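You operate a simulated robot arm through the tools that you are given. There is no shell and no other tool. Be economical: measure what you need, move in short steps, check, and stop when the job is done.

The job below is to be done with a simulated robot arm. You get a single attempt, and the scene is never put back.

Task
Pump the air out of the Lot 90 pouch and close it with the yellow clip.
Fine: set the black clip on its rim for pumping; the other clip goes on beside it before the black one comes off and goes back. Set down upright: black clip.
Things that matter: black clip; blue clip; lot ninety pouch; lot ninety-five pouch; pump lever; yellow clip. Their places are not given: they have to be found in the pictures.

The check looks at the end state, three seconds after you hand in, the way a careful person would. Anything else that was tipped, shoved, dropped, spilled or broken makes it a failure.

Robot
A 6-joint arm with a two-finger parallel gripper, fixed in place. Base frame: the origin is at the foot of the arm, x ahead of it, y to its left, z up. Readings come in m, degrees, newtons and seconds.
With the tool pointing down near the work surface it reaches from about 0.36 to 0.82 m from the base axis. Its first joint turns from -166.0 to 166.0 degrees. Payload 3.91 kg.
The TCP is the grasp point between the finger pads, 0.03 m short of the fingertips. In the tool frame z runs along the fingers and y along their closing line. Largest opening 0.11 m; finger width 0.02, thickness 0.01; the body of the gripper, 0.048 by 0.112 m, starts 0.055 m behind the TCP.
Orientation is told as [roll, pitch, yaw] about the base's x, y, z axes, in that order, counted from this pose: with the fingers straight down and closing along the base's y, the tool's x points along the base's -x, its y along +y and its z along -z.

Tools
- The arm moves only by the tool send_rows. Its argument "increments" is a list of rows, each a list of 6 numbers: the shift along the tool's x, y, z in units of 200 mm (1.0 is 200 mm), then the turn, a rotation vector about the tool's x, y, z in units of 120 degrees (1.0 is 120 degrees). In form: [[dx, dy, dz, wx, wy, wz], ...]. A call has 1 to 8 rows; each row is the pose to reach, as a shift and turn from the pose commanded when the call began, along the tool's axes at that moment. "gripper" is the finger opening in m, from 0 to 0.11, set as the call begins (left out, the last holds). A call with a number of a shift or a turn outside -1 to 1 is refused whole. A row lasts 0.2 s, in which the tool goes at most 0.05 m and 8.6 degrees; a call with a longer step from one row to the next is refused whole, and so is a gripper value outside its range. A pose out of reach is approached as far as the arm can. The call stops where the force on the tool passes 40 N (or 10 N more than at its start, if that is more) or the arm is blocked; 0.2 s more then pass. The fingers move at their own pace (about 0.045 m/s each) and stop on an object; they squeeze with about 44 N. The grip force told is the motor's: it shows also when the fingers shut on nothing. Time passes only in rows, and 0.2 s behind the last, so rows that repeat a pose let the fingers close. It gives the time, the measured TCP pose, the force on the tool (base axes), the opening and the grip force at its end, in the units of the frame above (readings bear some noise), with the torque about the TCP (base axes, N m) and any sound that the robot's microphone picked up.
- Cameras (640 x 400 px; columns grow to the right, rows downward): "scene" is fixed at [0.2199, 0.5001, 1.6785]; the picture's right is [-0.76, -0.64, 0.00], its down [-0.59, 0.70, -0.40] and it looks along [0.26, -0.31, -0.91] (base axes); focal length 362 px, centre (320, 200). "wrist" rides on the gripper at [0.077, 0.007, -0.114] in the tool frame; the picture's right is [-0.09, 1.00, 0.00], its down [-0.80, -0.07, -0.59] and it looks along [-0.59, -0.05, 0.80] (tool axes); focal length 270 px, centre (320, 200).
- capture(camera): a new picture of that camera. No time passes.
- move_column(by): slides the trunk up (or, below 0, down) by that many m; the arm rides with it, the base frame stays. It gives what a move gives, with no picture.
- measure_at(camera, pixels): for up to 12 pixels [column, row] of the newest picture of that camera ("zoom" is the newest enlarged one), the place [x, y, z] in the base frame of the surface seen there, good to about 0.003 m. No time passes.
- enlarge(camera, box): a new picture of the part [left, top, right, bottom] of that camera's present view, enlarged. No time passes.
- finish_job(): hands the job in; it is judged then, once.

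Keep the steps short. Do not move on a guess: measure, check each grasp and each placing, and mend mistakes. In all there are 80 turns and 54 pictures (those below and enlarged ones count). Leave the gripper open and the arm clear of the work at the hand-in unless told otherwise, and finish with a single line.

The tools are called after "Request:" as a command line: name --pt "numbers of a row" for each row, then --argument value for the rest, lists and objects as JSON in quotes. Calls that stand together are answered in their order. send_rows: Moves the arm, as the interface text tells. Its arguments: {"type":"object","properties":{"increments":{"type":"array"},"gripper":{"type":"number"}},"required":["increments"]} The other tools are called the same way: move_column (by) slides the trunk up or down; capture (camera) takes a picture; measure_at (camera, pixels) gives the place of the surface under pixels of a picture; enlarge (camera, box) takes an enlarged picture of a part of a camera's view; finish_job () hands the job in.

At the start:

```text
time_s: 0.0
eef_pos: [0.2557, 0.344, 1.3595]
orientation: [0.0, -0.1, 0.1]
force: [0.1, 0.3, 0.3]
ft_torque: [0.01, 0.02, 0.01]
opening: 0.1101
finger_force: 0.0
trunk travel left (down, up): [-0.55, 0.06]
```

scene: 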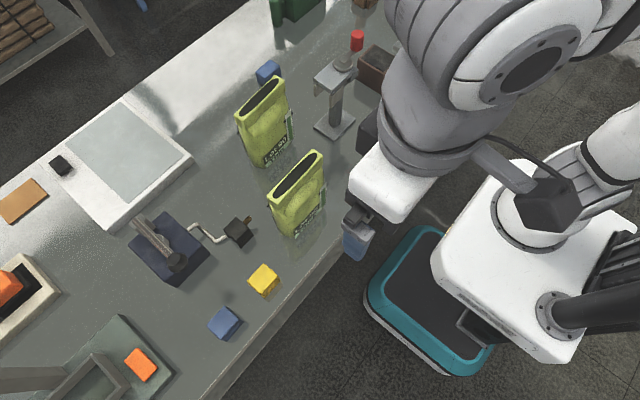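
wrist: 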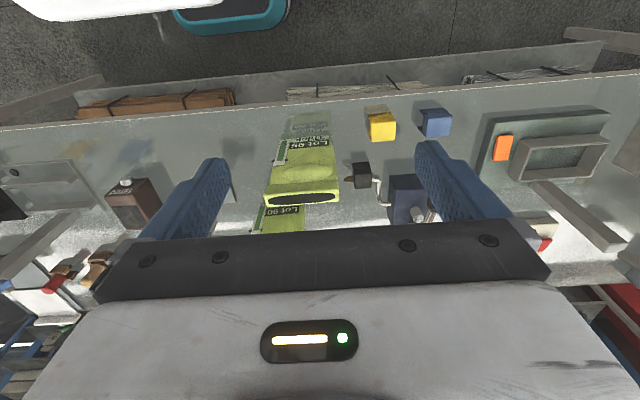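

I see two green pouches, a yellow clip near (263,279), a blue one near (225,322), and a black block with a crank near (238,232). I will enlarge the scene to read the labels and find the pump.

Request:
enlarge --camera "scene" --box '[200, 20, 400, 150]'

Request:
enlarge --camera "scene" --box '[120, 130, 350, 350]'

Request:
enlarge --camera "wrist" --box '[220, 80, 480, 240]'

Request:
measure_at --camera "scene" --pixels '[[263, 278], [225, 320], [238, 230], [210, 235], [165, 245], [345, 62], [357, 40], [335, 120], [267, 72], [260, 100], [300, 180], [250, 255]]'

```text
3.08 times, centred on (300, 85) of scene
```

zoom: 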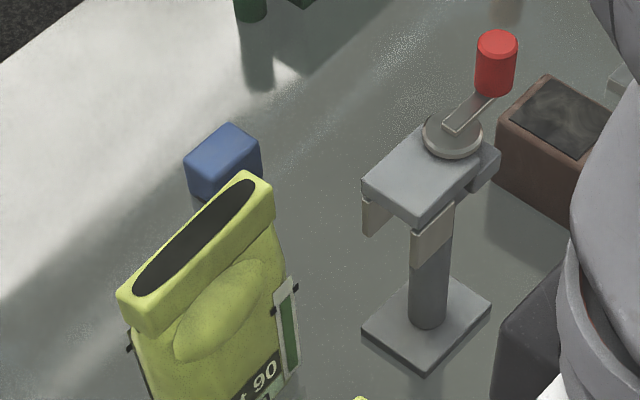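

```text
1.82 times, centred on (235, 240) of scene
```

zoom: 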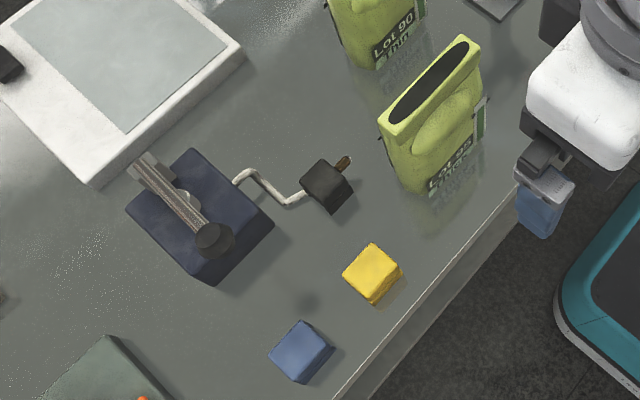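

```text
2.46 times, centred on (350, 160) of wrist
```

zoom: 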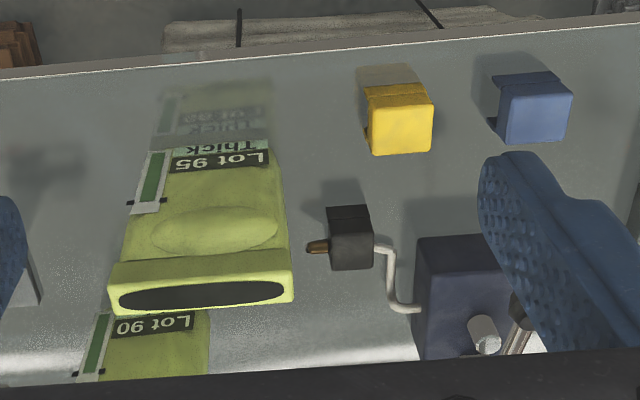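

```text
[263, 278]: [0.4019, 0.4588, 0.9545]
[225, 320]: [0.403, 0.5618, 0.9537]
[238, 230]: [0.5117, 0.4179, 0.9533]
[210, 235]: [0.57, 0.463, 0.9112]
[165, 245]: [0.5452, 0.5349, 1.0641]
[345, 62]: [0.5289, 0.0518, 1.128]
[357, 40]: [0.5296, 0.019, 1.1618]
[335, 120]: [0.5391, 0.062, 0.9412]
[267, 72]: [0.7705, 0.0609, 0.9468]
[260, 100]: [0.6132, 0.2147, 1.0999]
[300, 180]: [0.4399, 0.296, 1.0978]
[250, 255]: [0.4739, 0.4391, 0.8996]
```

The far pouch is Lot 90 and the near one is Lot 95. The black clip has a hose to the navy pump, which has a lever with a dark knob. Next I measure the Lot 90 rim, the pump and the clips more closely.

Request:
enlarge --camera "scene" --box '[220, 60, 310, 180]'

Request:
enlarge --camera "scene" --box '[120, 200, 290, 300]'

Request:
measure_at --camera "scene" --pixels '[[238, 118], [243, 124], [273, 77], [283, 83], [260, 97], [266, 105], [262, 125], [265, 145], [250, 165], [288, 145], [284, 95], [250, 106]]'

```text
3.33 times, centred on (265, 120) of scene
```

zoom: 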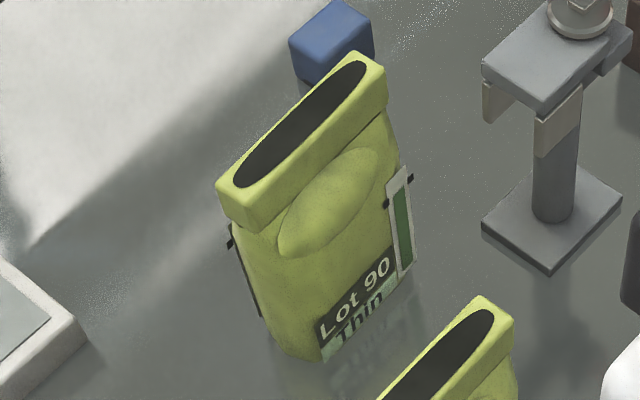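

```text
3.76 times, centred on (205, 250) of scene
```

zoom: 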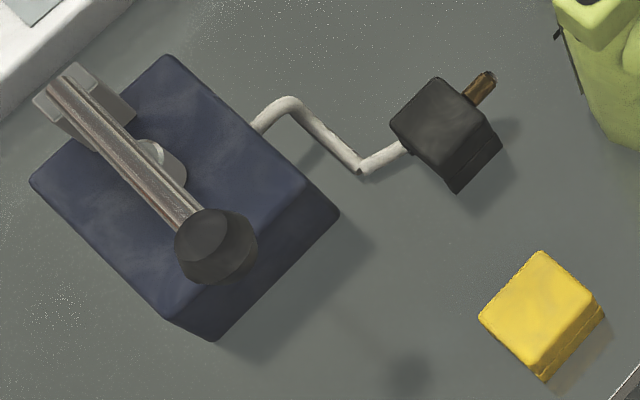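

```text
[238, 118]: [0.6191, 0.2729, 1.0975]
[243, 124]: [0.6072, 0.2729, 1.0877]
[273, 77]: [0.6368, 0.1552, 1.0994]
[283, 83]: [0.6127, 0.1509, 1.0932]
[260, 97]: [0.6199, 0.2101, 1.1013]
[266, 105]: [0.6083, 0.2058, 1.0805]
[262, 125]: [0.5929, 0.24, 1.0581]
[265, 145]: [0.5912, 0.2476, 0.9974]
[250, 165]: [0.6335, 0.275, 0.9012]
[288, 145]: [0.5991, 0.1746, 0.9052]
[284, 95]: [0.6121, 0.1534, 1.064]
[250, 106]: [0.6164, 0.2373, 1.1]
```

The Lot 90 rim runs along y from 0.15 to 0.275 at x≈0.622, with its top at z 1.10. The table is at z≈0.90. I move the gripper above the clip area, staying higher than everything there, to look closely at the clips and pump.

Request:
send_rows --pt "-0.14 0.07 0.16 0 0 0" --pt "-0.28 0.14 0.32 0 0 0" --pt "-0.42 0.21 0.48 0 0 0" --pt "-0.56 0.28 0.64 0 0 0" --pt "-0.7 0.35 0.8 0 0 0" --pt "-0.82 0.43 0.95 0 0 0"

Request:
capture --camera "wrist"

```text
time_s: 1.4
eef_pos: [0.424, 0.4315, 1.1688]
orientation: [-0.1, 0.1, 0.0]
force: [0.3, 0.5, 0.1]
ft_torque: [0.0, 0.0, 0.02]
opening: 0.1099
finger_force: 0.0
trunk travel left (down, up): [-0.55, 0.06]
```

```text
46 pictures are left
```

wrist: 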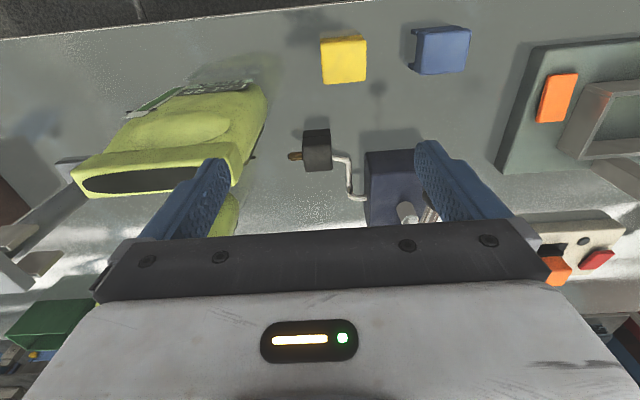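

The arm got there. I enlarge the clips in this wrist view.

Request:
enlarge --camera "wrist" --box '[280, 20, 480, 145]'

Request:
enlarge --camera "wrist" --box '[270, 110, 450, 222]'

```text
3.20 times, centred on (380, 82) of wrist
```

zoom: 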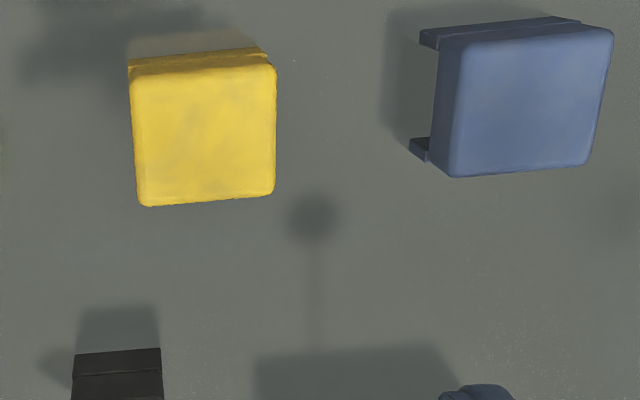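

```text
3.56 times, centred on (360, 166) of wrist
```

zoom: 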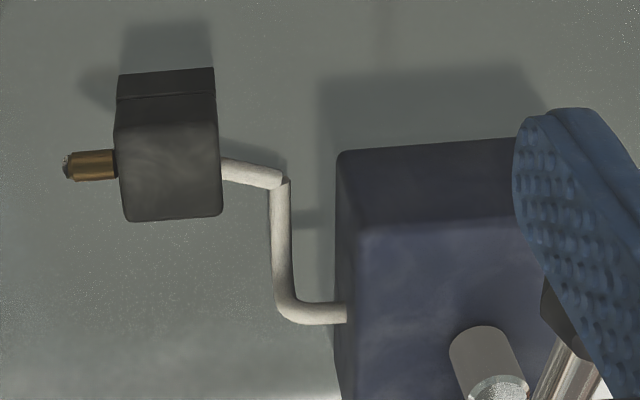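

The clips are inverted-U blocks with slots running along y. The black one has a brass nozzle on its -y side and the hose on its +y side. I measure the black clip, the hose, the pump, the yellow clip and the blue clip.

Request:
measure_at --camera "zoom" --pixels '[[122, 130], [213, 125], [217, 208], [132, 216], [122, 78], [208, 72], [75, 165], [110, 165], [230, 172], [280, 182], [283, 290], [340, 313]]'

Request:
measure_at --camera "wrist" --pixels '[[323, 43], [363, 41], [364, 80], [328, 82], [343, 37], [419, 73], [463, 69], [468, 32], [423, 35], [345, 62]]'

Request:
measure_at --camera "scene" --pixels '[[180, 260], [176, 263], [140, 225], [150, 235], [160, 245], [168, 253], [167, 239], [130, 248], [164, 216], [207, 255], [175, 285], [177, 290]]'

```text
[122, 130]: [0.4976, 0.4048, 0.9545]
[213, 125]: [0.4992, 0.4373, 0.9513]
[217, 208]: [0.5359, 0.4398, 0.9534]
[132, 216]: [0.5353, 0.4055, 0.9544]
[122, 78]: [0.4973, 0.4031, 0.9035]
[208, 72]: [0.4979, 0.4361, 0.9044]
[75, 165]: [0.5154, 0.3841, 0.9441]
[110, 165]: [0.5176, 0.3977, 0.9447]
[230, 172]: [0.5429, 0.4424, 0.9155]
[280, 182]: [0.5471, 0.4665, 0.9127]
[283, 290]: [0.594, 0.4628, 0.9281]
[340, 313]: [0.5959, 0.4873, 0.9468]
```

```text
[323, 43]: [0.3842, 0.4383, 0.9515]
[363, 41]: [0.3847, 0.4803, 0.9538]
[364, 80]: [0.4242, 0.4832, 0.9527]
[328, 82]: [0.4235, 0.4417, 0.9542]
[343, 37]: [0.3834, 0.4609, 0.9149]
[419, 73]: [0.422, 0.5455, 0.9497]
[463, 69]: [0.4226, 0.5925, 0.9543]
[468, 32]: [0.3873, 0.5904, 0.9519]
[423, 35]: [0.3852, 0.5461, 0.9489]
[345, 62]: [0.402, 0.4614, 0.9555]
```

```text
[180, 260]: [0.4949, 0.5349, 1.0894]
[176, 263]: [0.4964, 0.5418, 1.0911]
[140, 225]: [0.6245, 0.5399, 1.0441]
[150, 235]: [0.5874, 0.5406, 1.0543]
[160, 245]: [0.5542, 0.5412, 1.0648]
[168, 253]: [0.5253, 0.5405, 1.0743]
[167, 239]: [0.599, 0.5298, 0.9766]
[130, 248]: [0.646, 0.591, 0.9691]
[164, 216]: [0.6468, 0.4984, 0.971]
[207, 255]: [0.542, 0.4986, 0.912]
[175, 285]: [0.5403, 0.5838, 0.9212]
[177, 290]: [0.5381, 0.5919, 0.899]
```

The black clip spans x 0.497–0.536 and y 0.404–0.440, with its top at 0.954. The lever knob is at about (0.495, 0.538, 1.09). Next I read the Lot 90 label and its gauge strip, and look at the pump for any markings.

Request:
enlarge --camera "scene" --box '[245, 105, 300, 175]'

Request:
enlarge --camera "scene" --box '[115, 205, 215, 295]'

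```text
5.71 times, centred on (272, 140) of scene
```

zoom: 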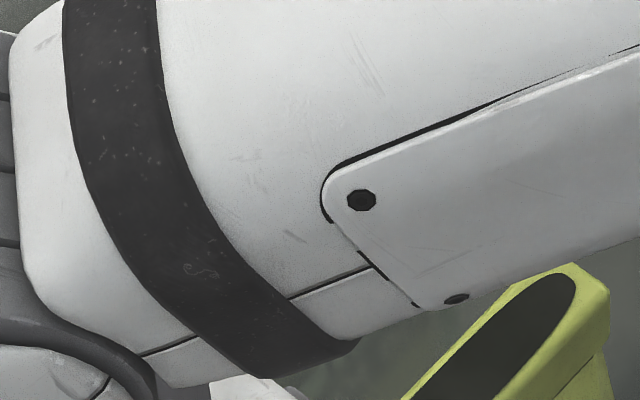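

```text
4.44 times, centred on (165, 250) of scene
```

zoom: 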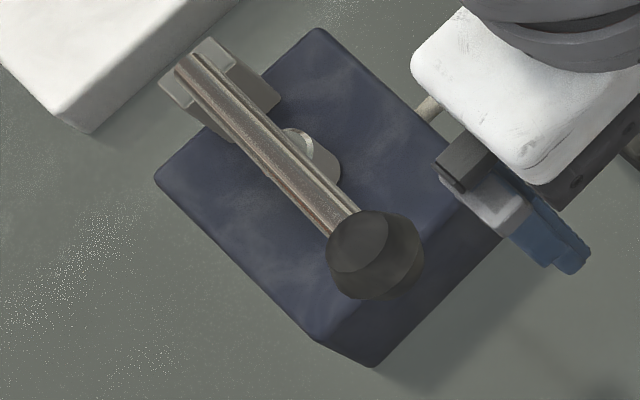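

The arm hides the label from here. Before turning the gripper I check where the Lot 95 rim ends, because the camera and gripper body will pass near it.

Request:
measure_at --camera "wrist" --pixels '[[80, 190], [78, 166], [230, 150], [235, 160], [150, 160], [240, 182], [150, 190], [255, 110], [150, 135], [255, 155]]'

```text
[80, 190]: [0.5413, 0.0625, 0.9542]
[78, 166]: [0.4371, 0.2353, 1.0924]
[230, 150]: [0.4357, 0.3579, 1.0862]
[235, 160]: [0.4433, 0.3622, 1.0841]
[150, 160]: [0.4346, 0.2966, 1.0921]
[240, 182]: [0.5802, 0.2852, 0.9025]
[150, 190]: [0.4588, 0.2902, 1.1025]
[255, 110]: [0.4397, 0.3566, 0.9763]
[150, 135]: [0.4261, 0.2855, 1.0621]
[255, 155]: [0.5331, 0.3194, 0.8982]
```

The Lot 95 rim spans x 0.435–0.465 and y 0.235–0.362. I will grip the black clip along x, so that the nozzle and hose sides stay free. That means turning the tool +90° about base z, with the camera on the -y side, while moving over the clip and staying high.

Request:
send_rows --pt "-0.06 -0.007 0 0 0 -0.068" --pt "-0.12 -0.014 0 0 0 -0.136" --pt "-0.18 -0.02 0 0 0 -0.204" --pt "-0.24 -0.026 0 0 0 -0.272" --pt "-0.3 -0.032 0 0 0 -0.34" --pt "-0.36 -0.038 0 0 0 -0.408" --pt "-0.42 -0.044 0 0 0 -0.476" --pt "-0.4625 -0.05 0 0 0 -0.544"

Request:
send_rows --pt "0 0 0 0 0 -0.068" --pt "0 0 0 0 0 -0.136" --pt "0 0 0 0 0 -0.206" --gripper 0.075

Request:
capture --camera "wrist"

Request:
capture --camera "scene"

```text
time_s: 3.2
eef_pos: [0.5129, 0.4212, 1.1706]
orientation: [-0.1, -0.1, 65.4]
force: [-0.6, 1.0, 0.1]
ft_torque: [0.02, -0.02, 0.01]
opening: 0.1101
finger_force: 0.1
trunk travel left (down, up): [-0.55, 0.06]
```

```text
time_s: 4.0
eef_pos: [0.5127, 0.421, 1.1701]
orientation: [0.0, 0.0, 90.2]
force: [-0.5, -0.3, 0.8]
ft_torque: [0.0, 0.01, -0.04]
opening: 0.0748
finger_force: 0.1
trunk travel left (down, up): [-0.55, 0.06]
```

```text
41 pictures are left
```

wrist: 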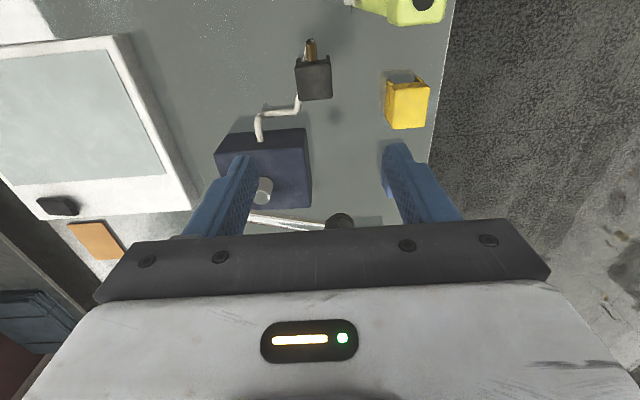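

```text
40 pictures are left
```

scene: 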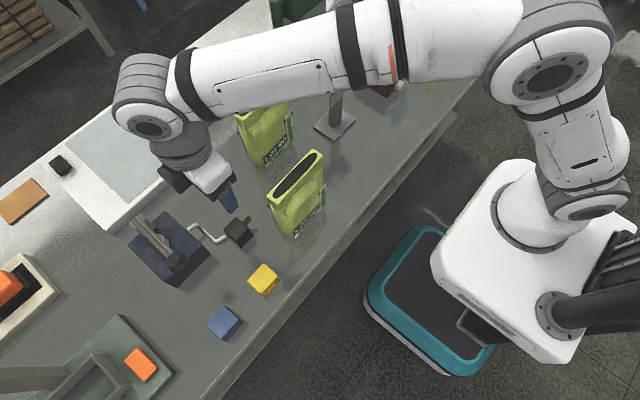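

The turn is done with good clearance. From the -y side I can now see into the clips' slots, so I enlarge and measure them.

Request:
enlarge --camera "wrist" --box '[240, 30, 440, 155]'

Request:
measure_at --camera "wrist" --pixels '[[298, 67], [329, 65], [331, 98], [303, 99], [390, 88], [426, 86], [422, 126], [393, 128]]'

```text
3.20 times, centred on (340, 92) of wrist
```

zoom: 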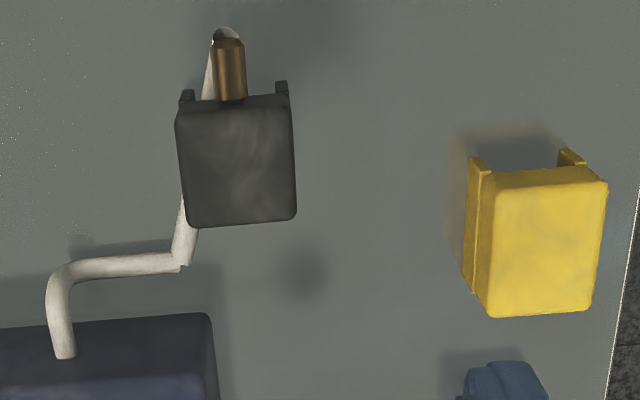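

```text
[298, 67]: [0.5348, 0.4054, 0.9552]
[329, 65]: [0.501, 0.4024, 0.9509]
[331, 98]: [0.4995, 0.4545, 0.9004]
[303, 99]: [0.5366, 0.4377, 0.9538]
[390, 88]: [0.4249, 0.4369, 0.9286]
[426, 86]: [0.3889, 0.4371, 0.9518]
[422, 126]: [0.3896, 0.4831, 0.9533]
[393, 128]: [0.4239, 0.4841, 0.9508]
```

The hose runs under the clip to the nozzle, so I will grip the top part only, with TCP z≈0.952. I descend first to z≈1.01 and check clearance to the Lot 95 pouch.

Request:
send_rows --pt "0 -0.02 0.2 0 0 0" --pt "0 -0.02 0.4 0 0 0" --pt "0 -0.02 0.6 0 0 0" --pt "0 -0.02 0.8 0 0 0" --pt "0 -0.02 0.8 0 0 0"

Request:
capture --camera "wrist"

Request:
capture --camera "scene"

```text
time_s: 5.2
eef_pos: [0.5197, 0.4184, 1.0109]
orientation: [0.1, 0.1, 89.9]
force: [-1.3, 0.2, -0.9]
ft_torque: [0.0, -0.02, -0.04]
opening: 0.0751
finger_force: 0.0
trunk travel left (down, up): [-0.55, 0.06]
```

```text
38 pictures are left
```

wrist: 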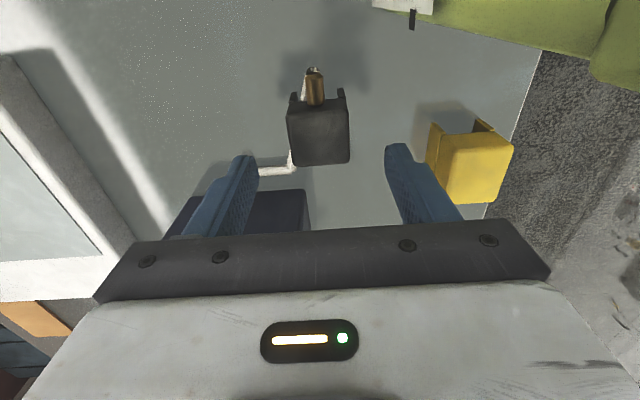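

```text
37 pictures are left
```

scene: 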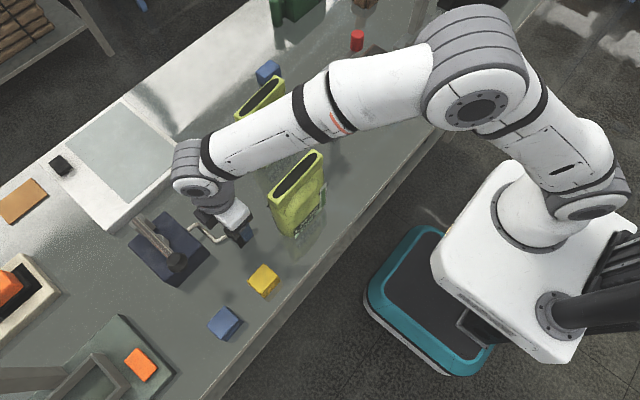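

The forearm passes close to the Lot 90 pouch, so I measure its height there before going lower.

Request:
measure_at --camera "scene" --pixels '[[265, 140], [240, 150], [300, 125], [340, 100], [200, 150], [290, 155], [250, 165], [230, 120]]'

Request:
measure_at --camera "wrist" --pixels '[[290, 105], [347, 103], [346, 160], [294, 163], [315, 75], [316, 135]]'

```text
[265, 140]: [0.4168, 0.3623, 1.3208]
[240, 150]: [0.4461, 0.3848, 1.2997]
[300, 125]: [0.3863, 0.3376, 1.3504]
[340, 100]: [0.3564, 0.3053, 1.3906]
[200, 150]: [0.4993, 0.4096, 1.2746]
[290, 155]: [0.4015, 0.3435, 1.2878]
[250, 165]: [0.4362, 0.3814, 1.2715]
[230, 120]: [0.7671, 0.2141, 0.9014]
```

```text
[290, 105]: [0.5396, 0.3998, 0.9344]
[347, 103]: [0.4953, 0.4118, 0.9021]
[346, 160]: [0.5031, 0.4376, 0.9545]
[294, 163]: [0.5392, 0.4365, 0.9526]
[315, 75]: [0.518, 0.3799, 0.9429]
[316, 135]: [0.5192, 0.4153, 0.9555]
```

The forearm underside is about z 1.21 there, which leaves room over Lot 95. I descend to TCP z≈0.952 and then close on the clip.

Request:
send_rows --pt "-0.01 0 0.15 0 0 0" --pt "-0.01 0 0.295 0 0 0" --pt "-0.01 0 0.295 0 0 0"

Request:
send_rows --pt "0 0 0 0 0 0" --pt "0 0 0 0 0 0" --pt "0 0 0 0 0 0" --pt "0 0 0 0 0 0" --gripper 0.0

Request:
capture --camera "wrist"

```text
time_s: 6.0
eef_pos: [0.5167, 0.4188, 0.9496]
orientation: [-0.1, -0.1, 90.0]
force: [0.7, 0.3, 0.2]
ft_torque: [-0.01, 0.0, -0.04]
opening: 0.0749
finger_force: 0.1
trunk travel left (down, up): [-0.55, 0.06]
```

```text
time_s: 7.0
eef_pos: [0.5167, 0.4193, 0.9512]
orientation: [0.0, 0.0, 90.0]
force: [0.6, 0.7, -0.6]
ft_torque: [0.01, -0.03, 0.0]
opening: 0.0411
finger_force: 44.2
trunk travel left (down, up): [-0.55, 0.06]
```

```text
36 pictures are left
```

wrist: 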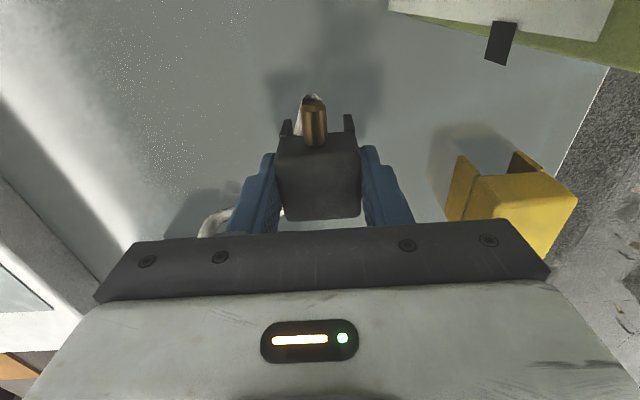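

The clip is held at 0.041 m. Its home is TCP (0.5167, 0.4190, 0.951). I lift it straight up and look at how the hose follows.

Request:
send_rows --pt "0 0 -0.1 0 0 0" --pt "0 0 -0.3 0 0 0" --pt "0 0 -0.5 0 0 0" --pt "0 0 -0.75 0 0 0" --pt "0 0 -1.0 0 0 0"

Request:
capture --camera "scene"

Request:
capture --camera "wrist"

```text
time_s: 8.2
eef_pos: [0.5146, 0.4218, 1.152]
orientation: [0.0, 0.0, 90.0]
force: [-0.7, 0.1, -0.4]
ft_torque: [-0.01, -0.04, 0.05]
opening: 0.0415
finger_force: 44.2
trunk travel left (down, up): [-0.55, 0.06]
```

```text
35 pictures are left
```

scene: 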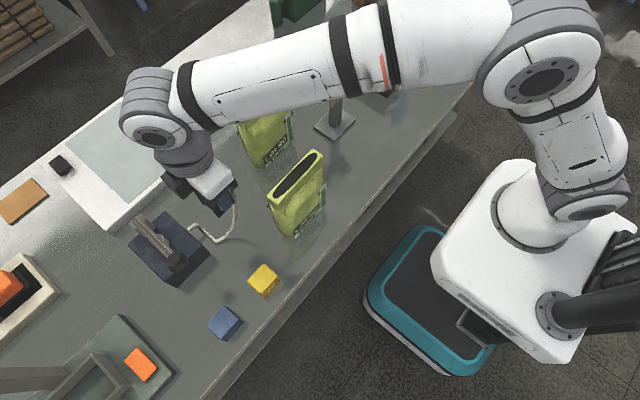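

```text
34 pictures are left
```

wrist: 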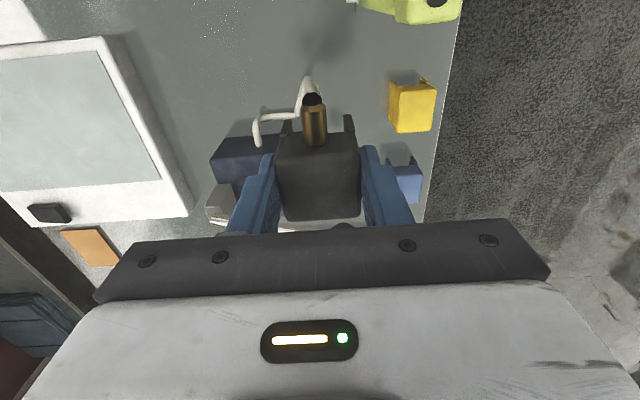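

The hose follows the clip freely. I lift a little more and carry the clip above the +y end of the Lot 90 rim, which keeps the rest of the rim free for the yellow clip.

Request:
send_rows --pt "0 0 -0.24 0 0 0" --pt "0.17 -0.107 -0.24 0 0 0" --pt "0.34 -0.214 -0.24 0 0 0" --pt "0.51 -0.321 -0.24 0 0 0" --pt "0.68 -0.428 -0.24 0 0 0" --pt "0.86 -0.535 -0.24 0 0 0" --pt "0.86 -0.535 -0.24 0 0 0"

Request:
capture --camera "wrist"

Request:
capture --camera "scene"

```text
time_s: 9.8
eef_pos: [0.6259, 0.2513, 1.2015]
orientation: [-0.1, 0.0, 90.0]
force: [-0.6, -0.1, -0.2]
ft_torque: [-0.02, -0.01, 0.03]
opening: 0.0414
finger_force: 43.7
trunk travel left (down, up): [-0.55, 0.06]
```

```text
33 pictures are left
```

wrist: 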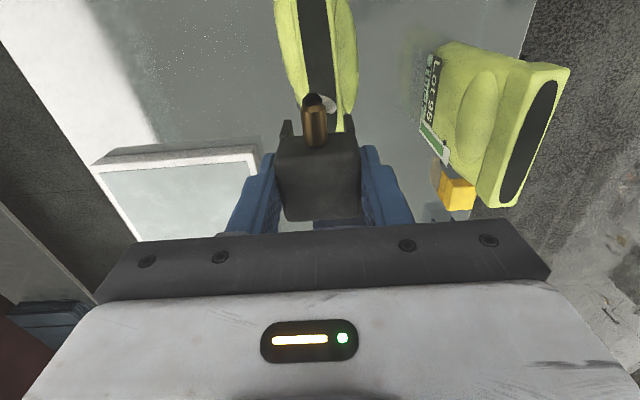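

```text
32 pictures are left
```

scene: 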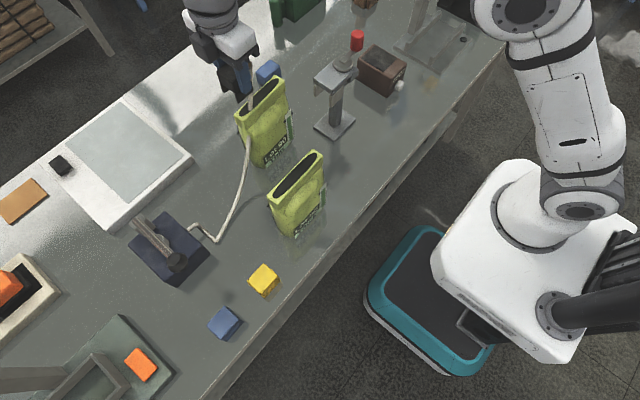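

The clip is above the +y end of the rim. I enlarge to measure the rim's sides.

Request:
enlarge --camera "wrist" --box '[240, 0, 400, 150]'

Request:
enlarge --camera "scene" --box '[220, 60, 310, 180]'

```text
2.67 times, centred on (320, 75) of wrist
```

zoom: 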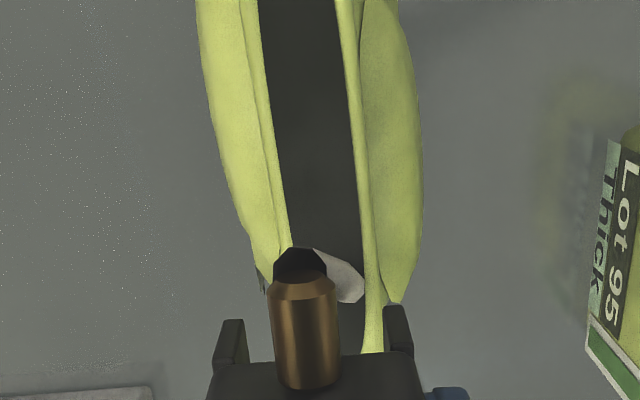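

```text
3.33 times, centred on (265, 120) of scene
```

zoom: 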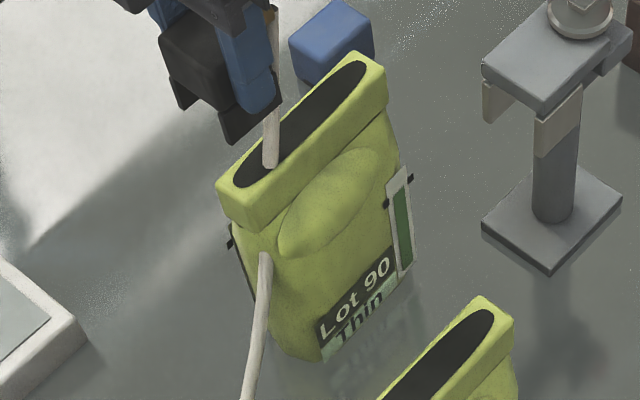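

I measure points along both rim bands to get the centre line.

Request:
measure_at --camera "wrist" --pixels '[[294.5, 22], [303, 60], [306, 85], [291, 22], [331, 22], [336.5, 60], [339, 93], [340, 120], [334, 22], [339, 60], [300, 60], [328, 10]]'

Request:
measure_at --camera "zoom" --pixels '[[220, 183], [232, 190], [250, 207], [356, 55], [365, 66], [383, 68], [262, 148], [320, 133], [378, 75], [345, 58], [245, 200], [300, 150]]'

```text
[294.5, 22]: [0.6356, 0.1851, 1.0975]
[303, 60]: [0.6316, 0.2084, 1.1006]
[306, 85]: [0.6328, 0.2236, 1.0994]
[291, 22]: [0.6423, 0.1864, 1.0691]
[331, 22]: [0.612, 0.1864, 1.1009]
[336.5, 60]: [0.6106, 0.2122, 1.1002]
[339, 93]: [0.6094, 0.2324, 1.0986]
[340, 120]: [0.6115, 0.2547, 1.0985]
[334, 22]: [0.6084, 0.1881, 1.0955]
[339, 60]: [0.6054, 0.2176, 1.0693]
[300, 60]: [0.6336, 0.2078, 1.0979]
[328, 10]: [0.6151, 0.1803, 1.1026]
```

```text
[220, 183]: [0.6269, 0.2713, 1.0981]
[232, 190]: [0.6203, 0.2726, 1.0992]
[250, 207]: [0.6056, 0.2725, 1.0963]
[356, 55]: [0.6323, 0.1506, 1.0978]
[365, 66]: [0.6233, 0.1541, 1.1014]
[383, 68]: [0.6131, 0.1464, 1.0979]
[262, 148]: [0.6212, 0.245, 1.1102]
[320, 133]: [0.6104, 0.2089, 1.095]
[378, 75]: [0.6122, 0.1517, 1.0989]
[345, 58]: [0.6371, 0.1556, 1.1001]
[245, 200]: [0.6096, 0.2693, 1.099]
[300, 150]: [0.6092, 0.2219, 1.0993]
```

The rim is about 0.027 wide with centre x≈0.619 at y 0.25, and it is turned by about +2.5°. I shift by -5 mm in x, turn 2.5°, and lower until the clip legs are just above the rim. Then I check.

Request:
send_rows --pt "0 0.025 0.1 0 0 -0.02" --pt "0 0.025 0.18 0 0 -0.02" --pt "0 0.025 0.18 0 0 -0.02"

Request:
enlarge --camera "wrist" --box '[240, 0, 400, 150]'

Request:
enlarge --camera "scene" --box '[215, 50, 305, 150]'

```text
time_s: 10.6
eef_pos: [0.6183, 0.2522, 1.1642]
orientation: [0.0, 0.0, 92.4]
force: [-0.7, 0.0, 0.0]
ft_torque: [-0.02, 0.01, -0.02]
opening: 0.0412
finger_force: 43.8
trunk travel left (down, up): [-0.55, 0.06]
```

```text
2.67 times, centred on (320, 75) of wrist
```

zoom: 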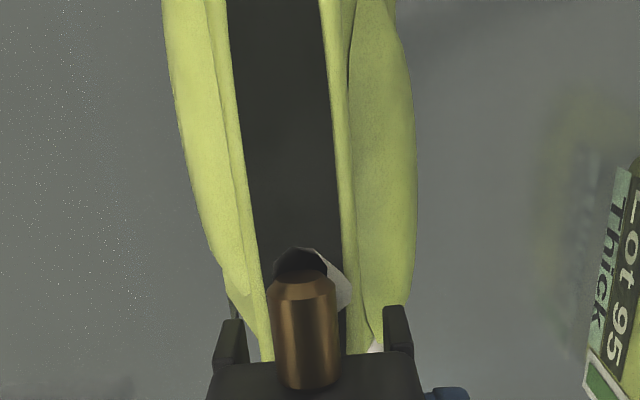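

```text
4.00 times, centred on (260, 100) of scene
```

zoom: 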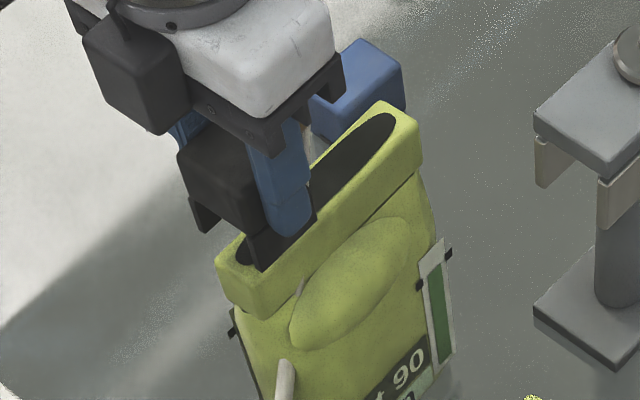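

I compare the positions of the legs and the rim directly.

Request:
measure_at --camera "wrist" --pixels '[[286, 124], [285, 122], [349, 120], [351, 122], [329, 95], [331, 115], [328, 80], [296, 95], [298, 115], [294, 80], [332, 80], [334, 100]]'

```text
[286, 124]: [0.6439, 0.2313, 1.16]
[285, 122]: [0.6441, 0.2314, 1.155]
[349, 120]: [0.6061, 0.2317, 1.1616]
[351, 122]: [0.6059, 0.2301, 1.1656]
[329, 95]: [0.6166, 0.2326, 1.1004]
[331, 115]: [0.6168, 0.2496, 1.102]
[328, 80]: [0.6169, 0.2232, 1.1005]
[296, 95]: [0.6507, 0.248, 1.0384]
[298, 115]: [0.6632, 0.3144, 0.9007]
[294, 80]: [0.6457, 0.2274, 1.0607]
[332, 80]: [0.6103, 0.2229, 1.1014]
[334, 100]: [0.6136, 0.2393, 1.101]
```

The readings disagree by several millimetres. I sample the rim finely across one row, and sample both clip legs.

Request:
measure_at --camera "wrist" --pixels '[[284, 60], [286, 60], [288, 60], [290, 60], [292, 60], [294, 60], [324, 60], [326, 60], [328, 60], [330, 60], [332, 60], [334, 60]]'

Request:
measure_at --camera "wrist" --pixels '[[281, 132], [283, 132], [286, 132], [290, 132], [346, 130], [350, 130], [353, 130], [282, 150], [355, 150], [318, 170], [287, 120], [347, 117]]'

Request:
send_rows --pt "0 0 0 0 0 0"

```text
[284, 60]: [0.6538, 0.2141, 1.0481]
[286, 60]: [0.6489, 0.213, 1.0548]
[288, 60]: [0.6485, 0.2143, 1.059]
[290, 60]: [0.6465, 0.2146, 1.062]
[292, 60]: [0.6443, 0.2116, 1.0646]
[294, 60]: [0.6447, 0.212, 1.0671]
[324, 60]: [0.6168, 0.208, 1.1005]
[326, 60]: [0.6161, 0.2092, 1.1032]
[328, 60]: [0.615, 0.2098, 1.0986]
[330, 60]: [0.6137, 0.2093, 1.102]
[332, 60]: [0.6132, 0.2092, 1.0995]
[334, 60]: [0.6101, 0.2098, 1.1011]
```

```text
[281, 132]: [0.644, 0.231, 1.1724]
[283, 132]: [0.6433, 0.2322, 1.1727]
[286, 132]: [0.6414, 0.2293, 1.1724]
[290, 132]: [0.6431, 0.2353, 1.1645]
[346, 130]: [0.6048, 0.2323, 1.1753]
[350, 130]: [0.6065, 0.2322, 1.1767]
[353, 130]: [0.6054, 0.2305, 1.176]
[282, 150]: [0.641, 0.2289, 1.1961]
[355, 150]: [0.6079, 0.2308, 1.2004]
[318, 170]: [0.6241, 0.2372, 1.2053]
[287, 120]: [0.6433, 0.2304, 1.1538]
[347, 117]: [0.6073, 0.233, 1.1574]
```

```text
time_s: 11.0
eef_pos: [0.6178, 0.2518, 1.1645]
orientation: [-0.1, 0.0, 92.4]
force: [-0.4, 0.5, -0.1]
ft_torque: [0.02, -0.01, 0.02]
opening: 0.0413
finger_force: 43.5
trunk travel left (down, up): [-0.55, 0.06]
```

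I had been measuring on an older wrist picture, taken before this move. The older readings do agree with the TCP reading, so I take a fresh wrist picture and check the alignment on it.

Request:
capture --camera "wrist"

Request:
measure_at --camera "wrist" --pixels '[[286, 124], [283, 132], [349, 120], [353, 130], [284, 60], [287, 60], [290, 60], [324, 60], [328, 60], [331, 60], [331, 100], [298, 112]]'

```text
27 pictures are left
```

wrist: 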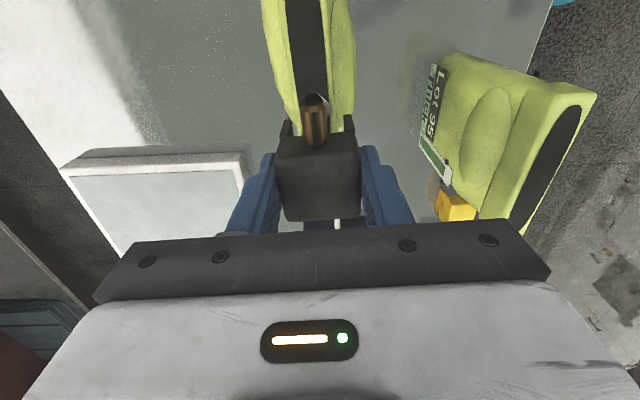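

```text
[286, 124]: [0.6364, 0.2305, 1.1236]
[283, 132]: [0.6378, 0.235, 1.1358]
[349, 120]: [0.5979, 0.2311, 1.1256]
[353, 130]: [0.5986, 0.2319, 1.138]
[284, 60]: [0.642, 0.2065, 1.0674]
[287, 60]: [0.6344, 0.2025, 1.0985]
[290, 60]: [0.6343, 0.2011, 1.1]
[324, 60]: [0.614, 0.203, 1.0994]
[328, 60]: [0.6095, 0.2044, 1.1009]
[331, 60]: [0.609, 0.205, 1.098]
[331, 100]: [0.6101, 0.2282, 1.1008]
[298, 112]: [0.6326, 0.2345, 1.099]
```

The clip centre is about 2.5 mm too far in -x, so I correct that. Then I lower onto the rim in small steps and watch the force.

Request:
send_rows --pt "0 -0.0125 0.0 0 0 0" --pt "0 -0.0125 0.05 0 0 0" --pt "0 -0.0125 0.1 0 0 0" --pt "0 -0.0125 0.15 0 0 0" --pt "0 -0.0125 0.18 0 0 0" --pt "0 -0.0125 0.2 0 0 0"

Request:
capture --camera "wrist"

```text
time_s: 12.4
eef_pos: [0.6203, 0.2491, 1.1259]
orientation: [-0.3, -0.1, 92.4]
force: [0.2, -1.3, 17.2]
ft_torque: [-0.24, 0.02, 0.01]
opening: 0.0413
finger_force: 44.5
trunk travel left (down, up): [-0.55, 0.06]
```

```text
26 pictures are left
```

wrist: 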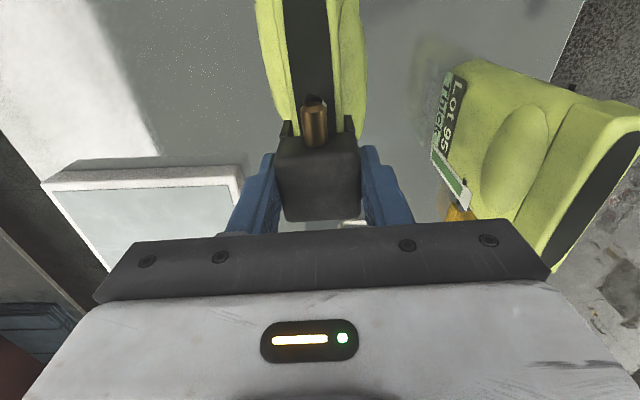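

Force is 17 N, with the rim about 25 mm into the slot. I press 2 mm more to see whether it has bottomed out.

Request:
send_rows --pt "0 0 0.01 0 0 0" --pt "0 0 0.01 0 0 0"

Request:
enlarge --camera "wrist" --box '[240, 60, 400, 230]'

```text
time_s: 13.0
eef_pos: [0.6209, 0.25, 1.1224]
orientation: [-0.3, -0.1, 92.4]
force: [2.9, 3.7, 30.7]
ft_torque: [0.09, 0.0, 0.03]
opening: 0.0419
finger_force: 43.8
trunk travel left (down, up): [-0.55, 0.06]
```

```text
2.35 times, centred on (320, 145) of wrist
```

zoom: 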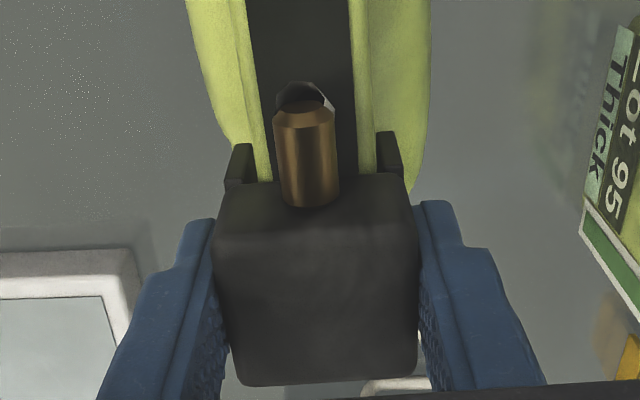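

It straddles the rim cleanly. I press once more, a little, in case it clicks. The 40 N limit stops the move anyway.

Request:
send_rows --pt "0 0 0.01 0 0 0" --pt "0 0 0.015 0 0 0"

```text
time_s: 13.6
eef_pos: [0.6209, 0.2487, 1.1204]
orientation: [-0.2, 0.0, 92.4]
force: [3.3, 1.7, 31.2]
ft_torque: [-0.07, -0.02, -0.02]
opening: 0.0416
finger_force: 44.1
trunk travel left (down, up): [-0.55, 0.06]
```

Force held at 31 N while it moved 2 mm, so it is still sliding on with friction. I keep pressing in small steps.

Request:
send_rows --pt "0 0 0.01 0 0 0" --pt "0 0 0.02 0 0 0" --pt "0 0 0.03 0 0 0"

Request:
capture --camera "scene"

```text
time_s: 14.4
eef_pos: [0.6216, 0.2494, 1.1139]
orientation: [-0.2, 0.0, 92.3]
force: [1.1, 0.7, 31.4]
ft_torque: [0.02, 0.05, 0.01]
opening: 0.0413
finger_force: 43.7
trunk travel left (down, up): [-0.55, 0.06]
```

```text
24 pictures are left
```

scene: 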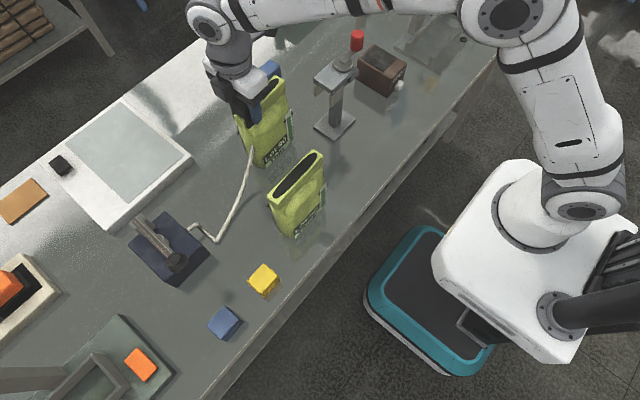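

A constant 31 N could also mean the clip is slipping in the fingers. I check the clip's position in the hand.

Request:
capture --camera "wrist"

Request:
measure_at --camera "wrist" --pixels '[[316, 165], [290, 165], [345, 165], [316, 200], [287, 125], [352, 123], [290, 80], [344, 80]]'

```text
23 pictures are left
```

wrist: 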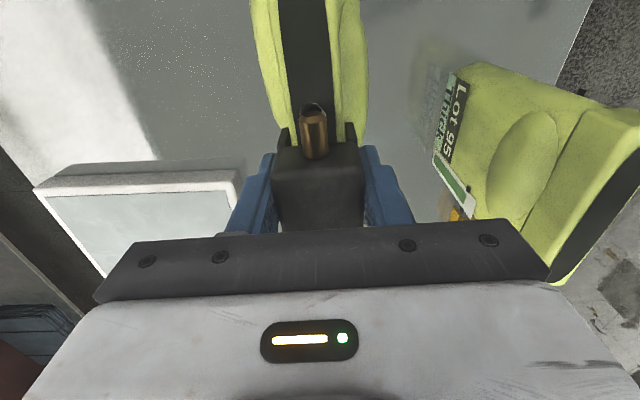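

```text
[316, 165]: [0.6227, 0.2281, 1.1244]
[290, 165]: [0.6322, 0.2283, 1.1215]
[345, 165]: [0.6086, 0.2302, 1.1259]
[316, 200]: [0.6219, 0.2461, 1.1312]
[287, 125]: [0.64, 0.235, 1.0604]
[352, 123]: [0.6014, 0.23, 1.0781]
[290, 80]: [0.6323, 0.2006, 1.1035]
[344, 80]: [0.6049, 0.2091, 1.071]
```

The clip top stays at z≈1.131 while the fingers slid down, so the clip is fully seated, with the rim about 23 mm into its slot. I release and rise straight up.

Request:
send_rows --pt "0 0 -0.03 0 0 0" --pt "0 0 -0.03 0 0 0" --pt "0 0 -0.03 0 0 0" --pt "0 0 -0.03 0 0 0" --gripper 0.075

Request:
send_rows --pt "0 0 -0.1 0 0 0" --pt "0 0 -0.3 0 0 0" --pt "0 0 -0.5 0 0 0" --pt "0 0 -0.5 0 0 0"

Request:
capture --camera "wrist"

```text
time_s: 15.4
eef_pos: [0.6234, 0.2494, 1.1187]
orientation: [0.0, 0.0, 92.3]
force: [-0.7, 0.0, 0.4]
ft_torque: [0.02, -0.01, -0.03]
opening: 0.0753
finger_force: 0.1
trunk travel left (down, up): [-0.55, 0.06]
```

```text
time_s: 16.4
eef_pos: [0.622, 0.2522, 1.2196]
orientation: [0.0, -0.1, 92.4]
force: [0.0, 0.0, 0.1]
ft_torque: [0.01, -0.03, -0.01]
opening: 0.075
finger_force: 0.2
trunk travel left (down, up): [-0.55, 0.06]
```

```text
22 pictures are left
```

wrist: 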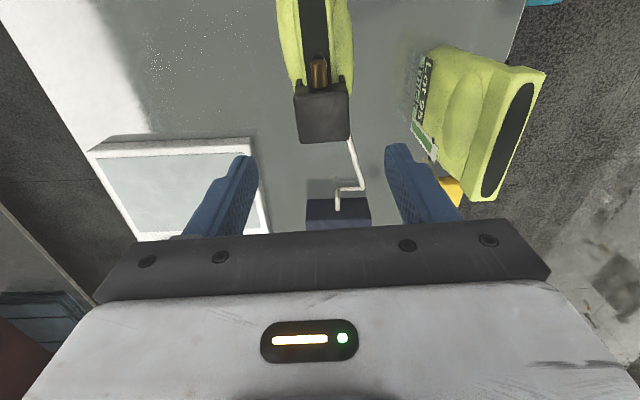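

The black clip stays seated on the rim. Now for the pump lever: I close the fingers and travel high to above the knob at about (0.495, 0.540).

Request:
send_rows --pt "-0.183 0.072 0 0 0 0" --pt "-0.366 0.144 0 0 0 0" --pt "-0.55 0.216 0 0 0 0" --pt "-0.733 0.287 0 0 0 0" --gripper 0.0

Request:
send_rows --pt "-0.183 0.072 0 0 0 0" --pt "-0.366 0.144 0 0 0 0" --pt "-0.55 0.216 0 0 0 0" --pt "-0.733 0.287 0 0 0 0" --pt "-0.733 0.287 0 0 0 0"

Request:
capture --camera "scene"

Request:
enlarge --camera "scene" --box '[110, 60, 310, 300]'

```text
time_s: 17.4
eef_pos: [0.5588, 0.3992, 1.2167]
orientation: [-0.1, 0.2, 92.4]
force: [-0.8, -0.1, 0.8]
ft_torque: [-0.01, 0.0, 0.01]
opening: 0.0
finger_force: 13.3
trunk travel left (down, up): [-0.55, 0.06]
```

```text
time_s: 18.6
eef_pos: [0.4915, 0.5394, 1.2184]
orientation: [0.0, -0.1, 92.4]
force: [0.5, 0.8, 0.1]
ft_torque: [0.05, 0.03, 0.03]
opening: 0.0001
finger_force: 37.5
trunk travel left (down, up): [-0.55, 0.06]
```

```text
21 pictures are left
```

scene: 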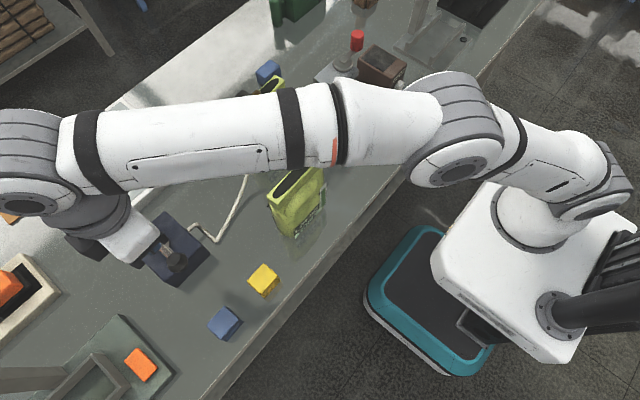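

```text
1.67 times, centred on (210, 180) of scene
```

zoom: 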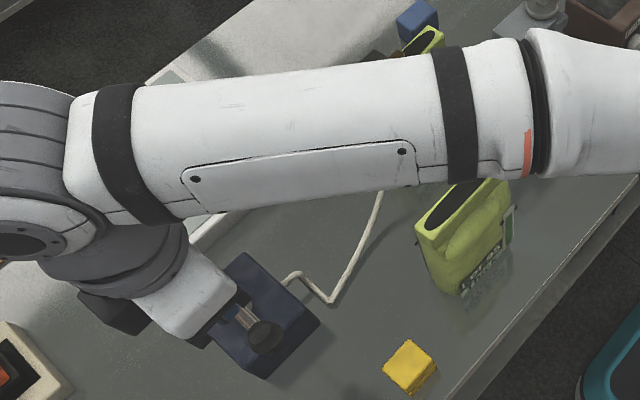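

I lower onto the knob (top at about z 1.09) and begin the stroke, watching force and sound.

Request:
send_rows --pt "0 0 0.2 0 0 0" --pt "0 0 0.4 0 0 0" --pt "0 0 0.48 0 0 0" --pt "0 0 0.54 0 0 0" --pt "0 0 0.6 0 0 0" --pt "0 0 0.66 0 0 0"

Request:
capture --camera "wrist"

```text
time_s: 20.0
eef_pos: [0.4955, 0.5379, 1.0876]
orientation: [0.0, 0.0, 92.4]
force: [0.8, 0.5, 1.4]
ft_torque: [0.0, -0.01, 0.0]
opening: 0.0
finger_force: 37.7
trunk travel left (down, up): [-0.55, 0.06]
```

```text
19 pictures are left
```

wrist: 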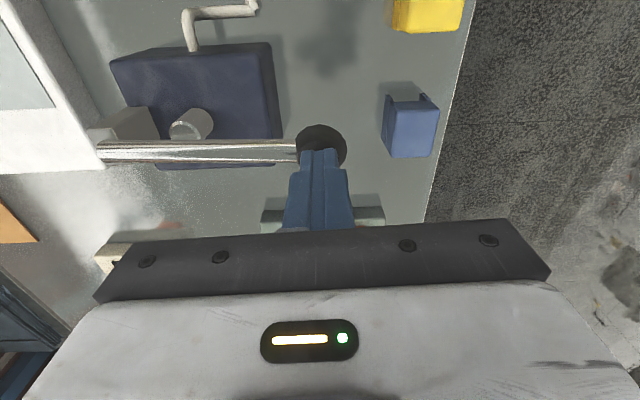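

Request:
measure_at --camera "wrist" --pixels '[[320, 135], [305, 145], [338, 150], [250, 150], [180, 150], [320, 160]]'

```text
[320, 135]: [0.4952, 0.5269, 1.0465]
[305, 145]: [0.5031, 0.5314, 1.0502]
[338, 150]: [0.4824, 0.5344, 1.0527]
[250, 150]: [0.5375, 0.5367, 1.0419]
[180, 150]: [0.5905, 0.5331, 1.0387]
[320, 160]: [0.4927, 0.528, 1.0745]
```

The knob went down from 1.09 to about 1.05 under light force, so the lever is moving. I continue the stroke until resistance.

Request:
send_rows --pt "0 0 0.06 0 0 0" --pt "0 0 0.12 0 0 0" --pt "0 0 0.18 0 0 0" --pt "0 0 0.24 0 0 0" --pt "0 0 0.3 0 0 0"

Request:
capture --camera "wrist"

Request:
measure_at --camera "wrist" --pixels '[[320, 135], [305, 145], [338, 150], [250, 150], [180, 150], [190, 125]]'

```text
time_s: 21.0
eef_pos: [0.495, 0.5392, 1.0513]
orientation: [-0.8, -0.9, 92.4]
force: [-3.0, -3.7, 21.6]
ft_torque: [-0.12, 0.07, -0.02]
opening: 0.0002
finger_force: 38.0
trunk travel left (down, up): [-0.55, 0.06]
stopped in row 5: the force on the tool passed its limit at 48 N (the readings are from after the stop); the commanded pose is now the measured one
```

```text
18 pictures are left
```

wrist: 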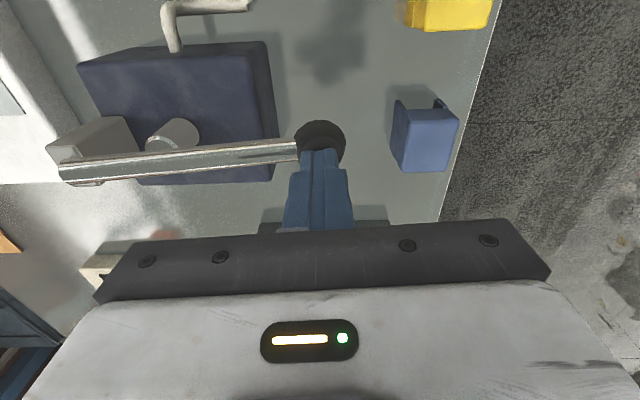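

```text
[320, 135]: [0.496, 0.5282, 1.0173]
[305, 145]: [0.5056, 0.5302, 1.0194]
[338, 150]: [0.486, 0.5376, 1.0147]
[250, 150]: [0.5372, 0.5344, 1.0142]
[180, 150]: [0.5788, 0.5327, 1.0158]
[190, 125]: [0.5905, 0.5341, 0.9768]
```

The lever hit its stop with the knob at about z 1.017. I raise the fingers to see whether the lever springs back, and check the pouch.

Request:
send_rows --pt "0 0 -0.1 0 0 0" --pt "0 0 -0.2 0 0 0" --pt "0 0 -0.3 0 0 0" --pt "0 0 -0.45 0 0 0" --pt "0 0 -0.45 0 0 0"

Request:
capture --camera "scene"

Request:
measure_at --camera "scene" --pixels '[[179, 262], [170, 253], [260, 270], [280, 75], [180, 265]]'

```text
time_s: 22.2
eef_pos: [0.4928, 0.54, 1.1341]
orientation: [-0.7, -0.6, 92.4]
force: [0.1, -0.3, -1.3]
ft_torque: [0.05, 0.0, -0.06]
opening: 0.0
finger_force: 37.9
trunk travel left (down, up): [-0.55, 0.06]
```

```text
17 pictures are left
```

scene: 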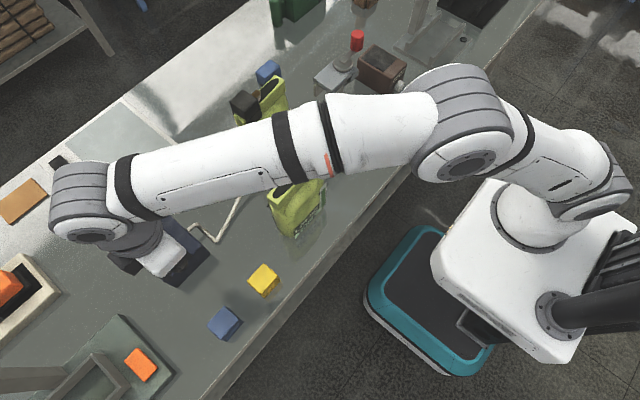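

```text
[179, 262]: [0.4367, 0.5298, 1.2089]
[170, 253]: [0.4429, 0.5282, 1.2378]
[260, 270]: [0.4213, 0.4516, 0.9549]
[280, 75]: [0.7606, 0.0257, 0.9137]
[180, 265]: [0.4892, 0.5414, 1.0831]
```

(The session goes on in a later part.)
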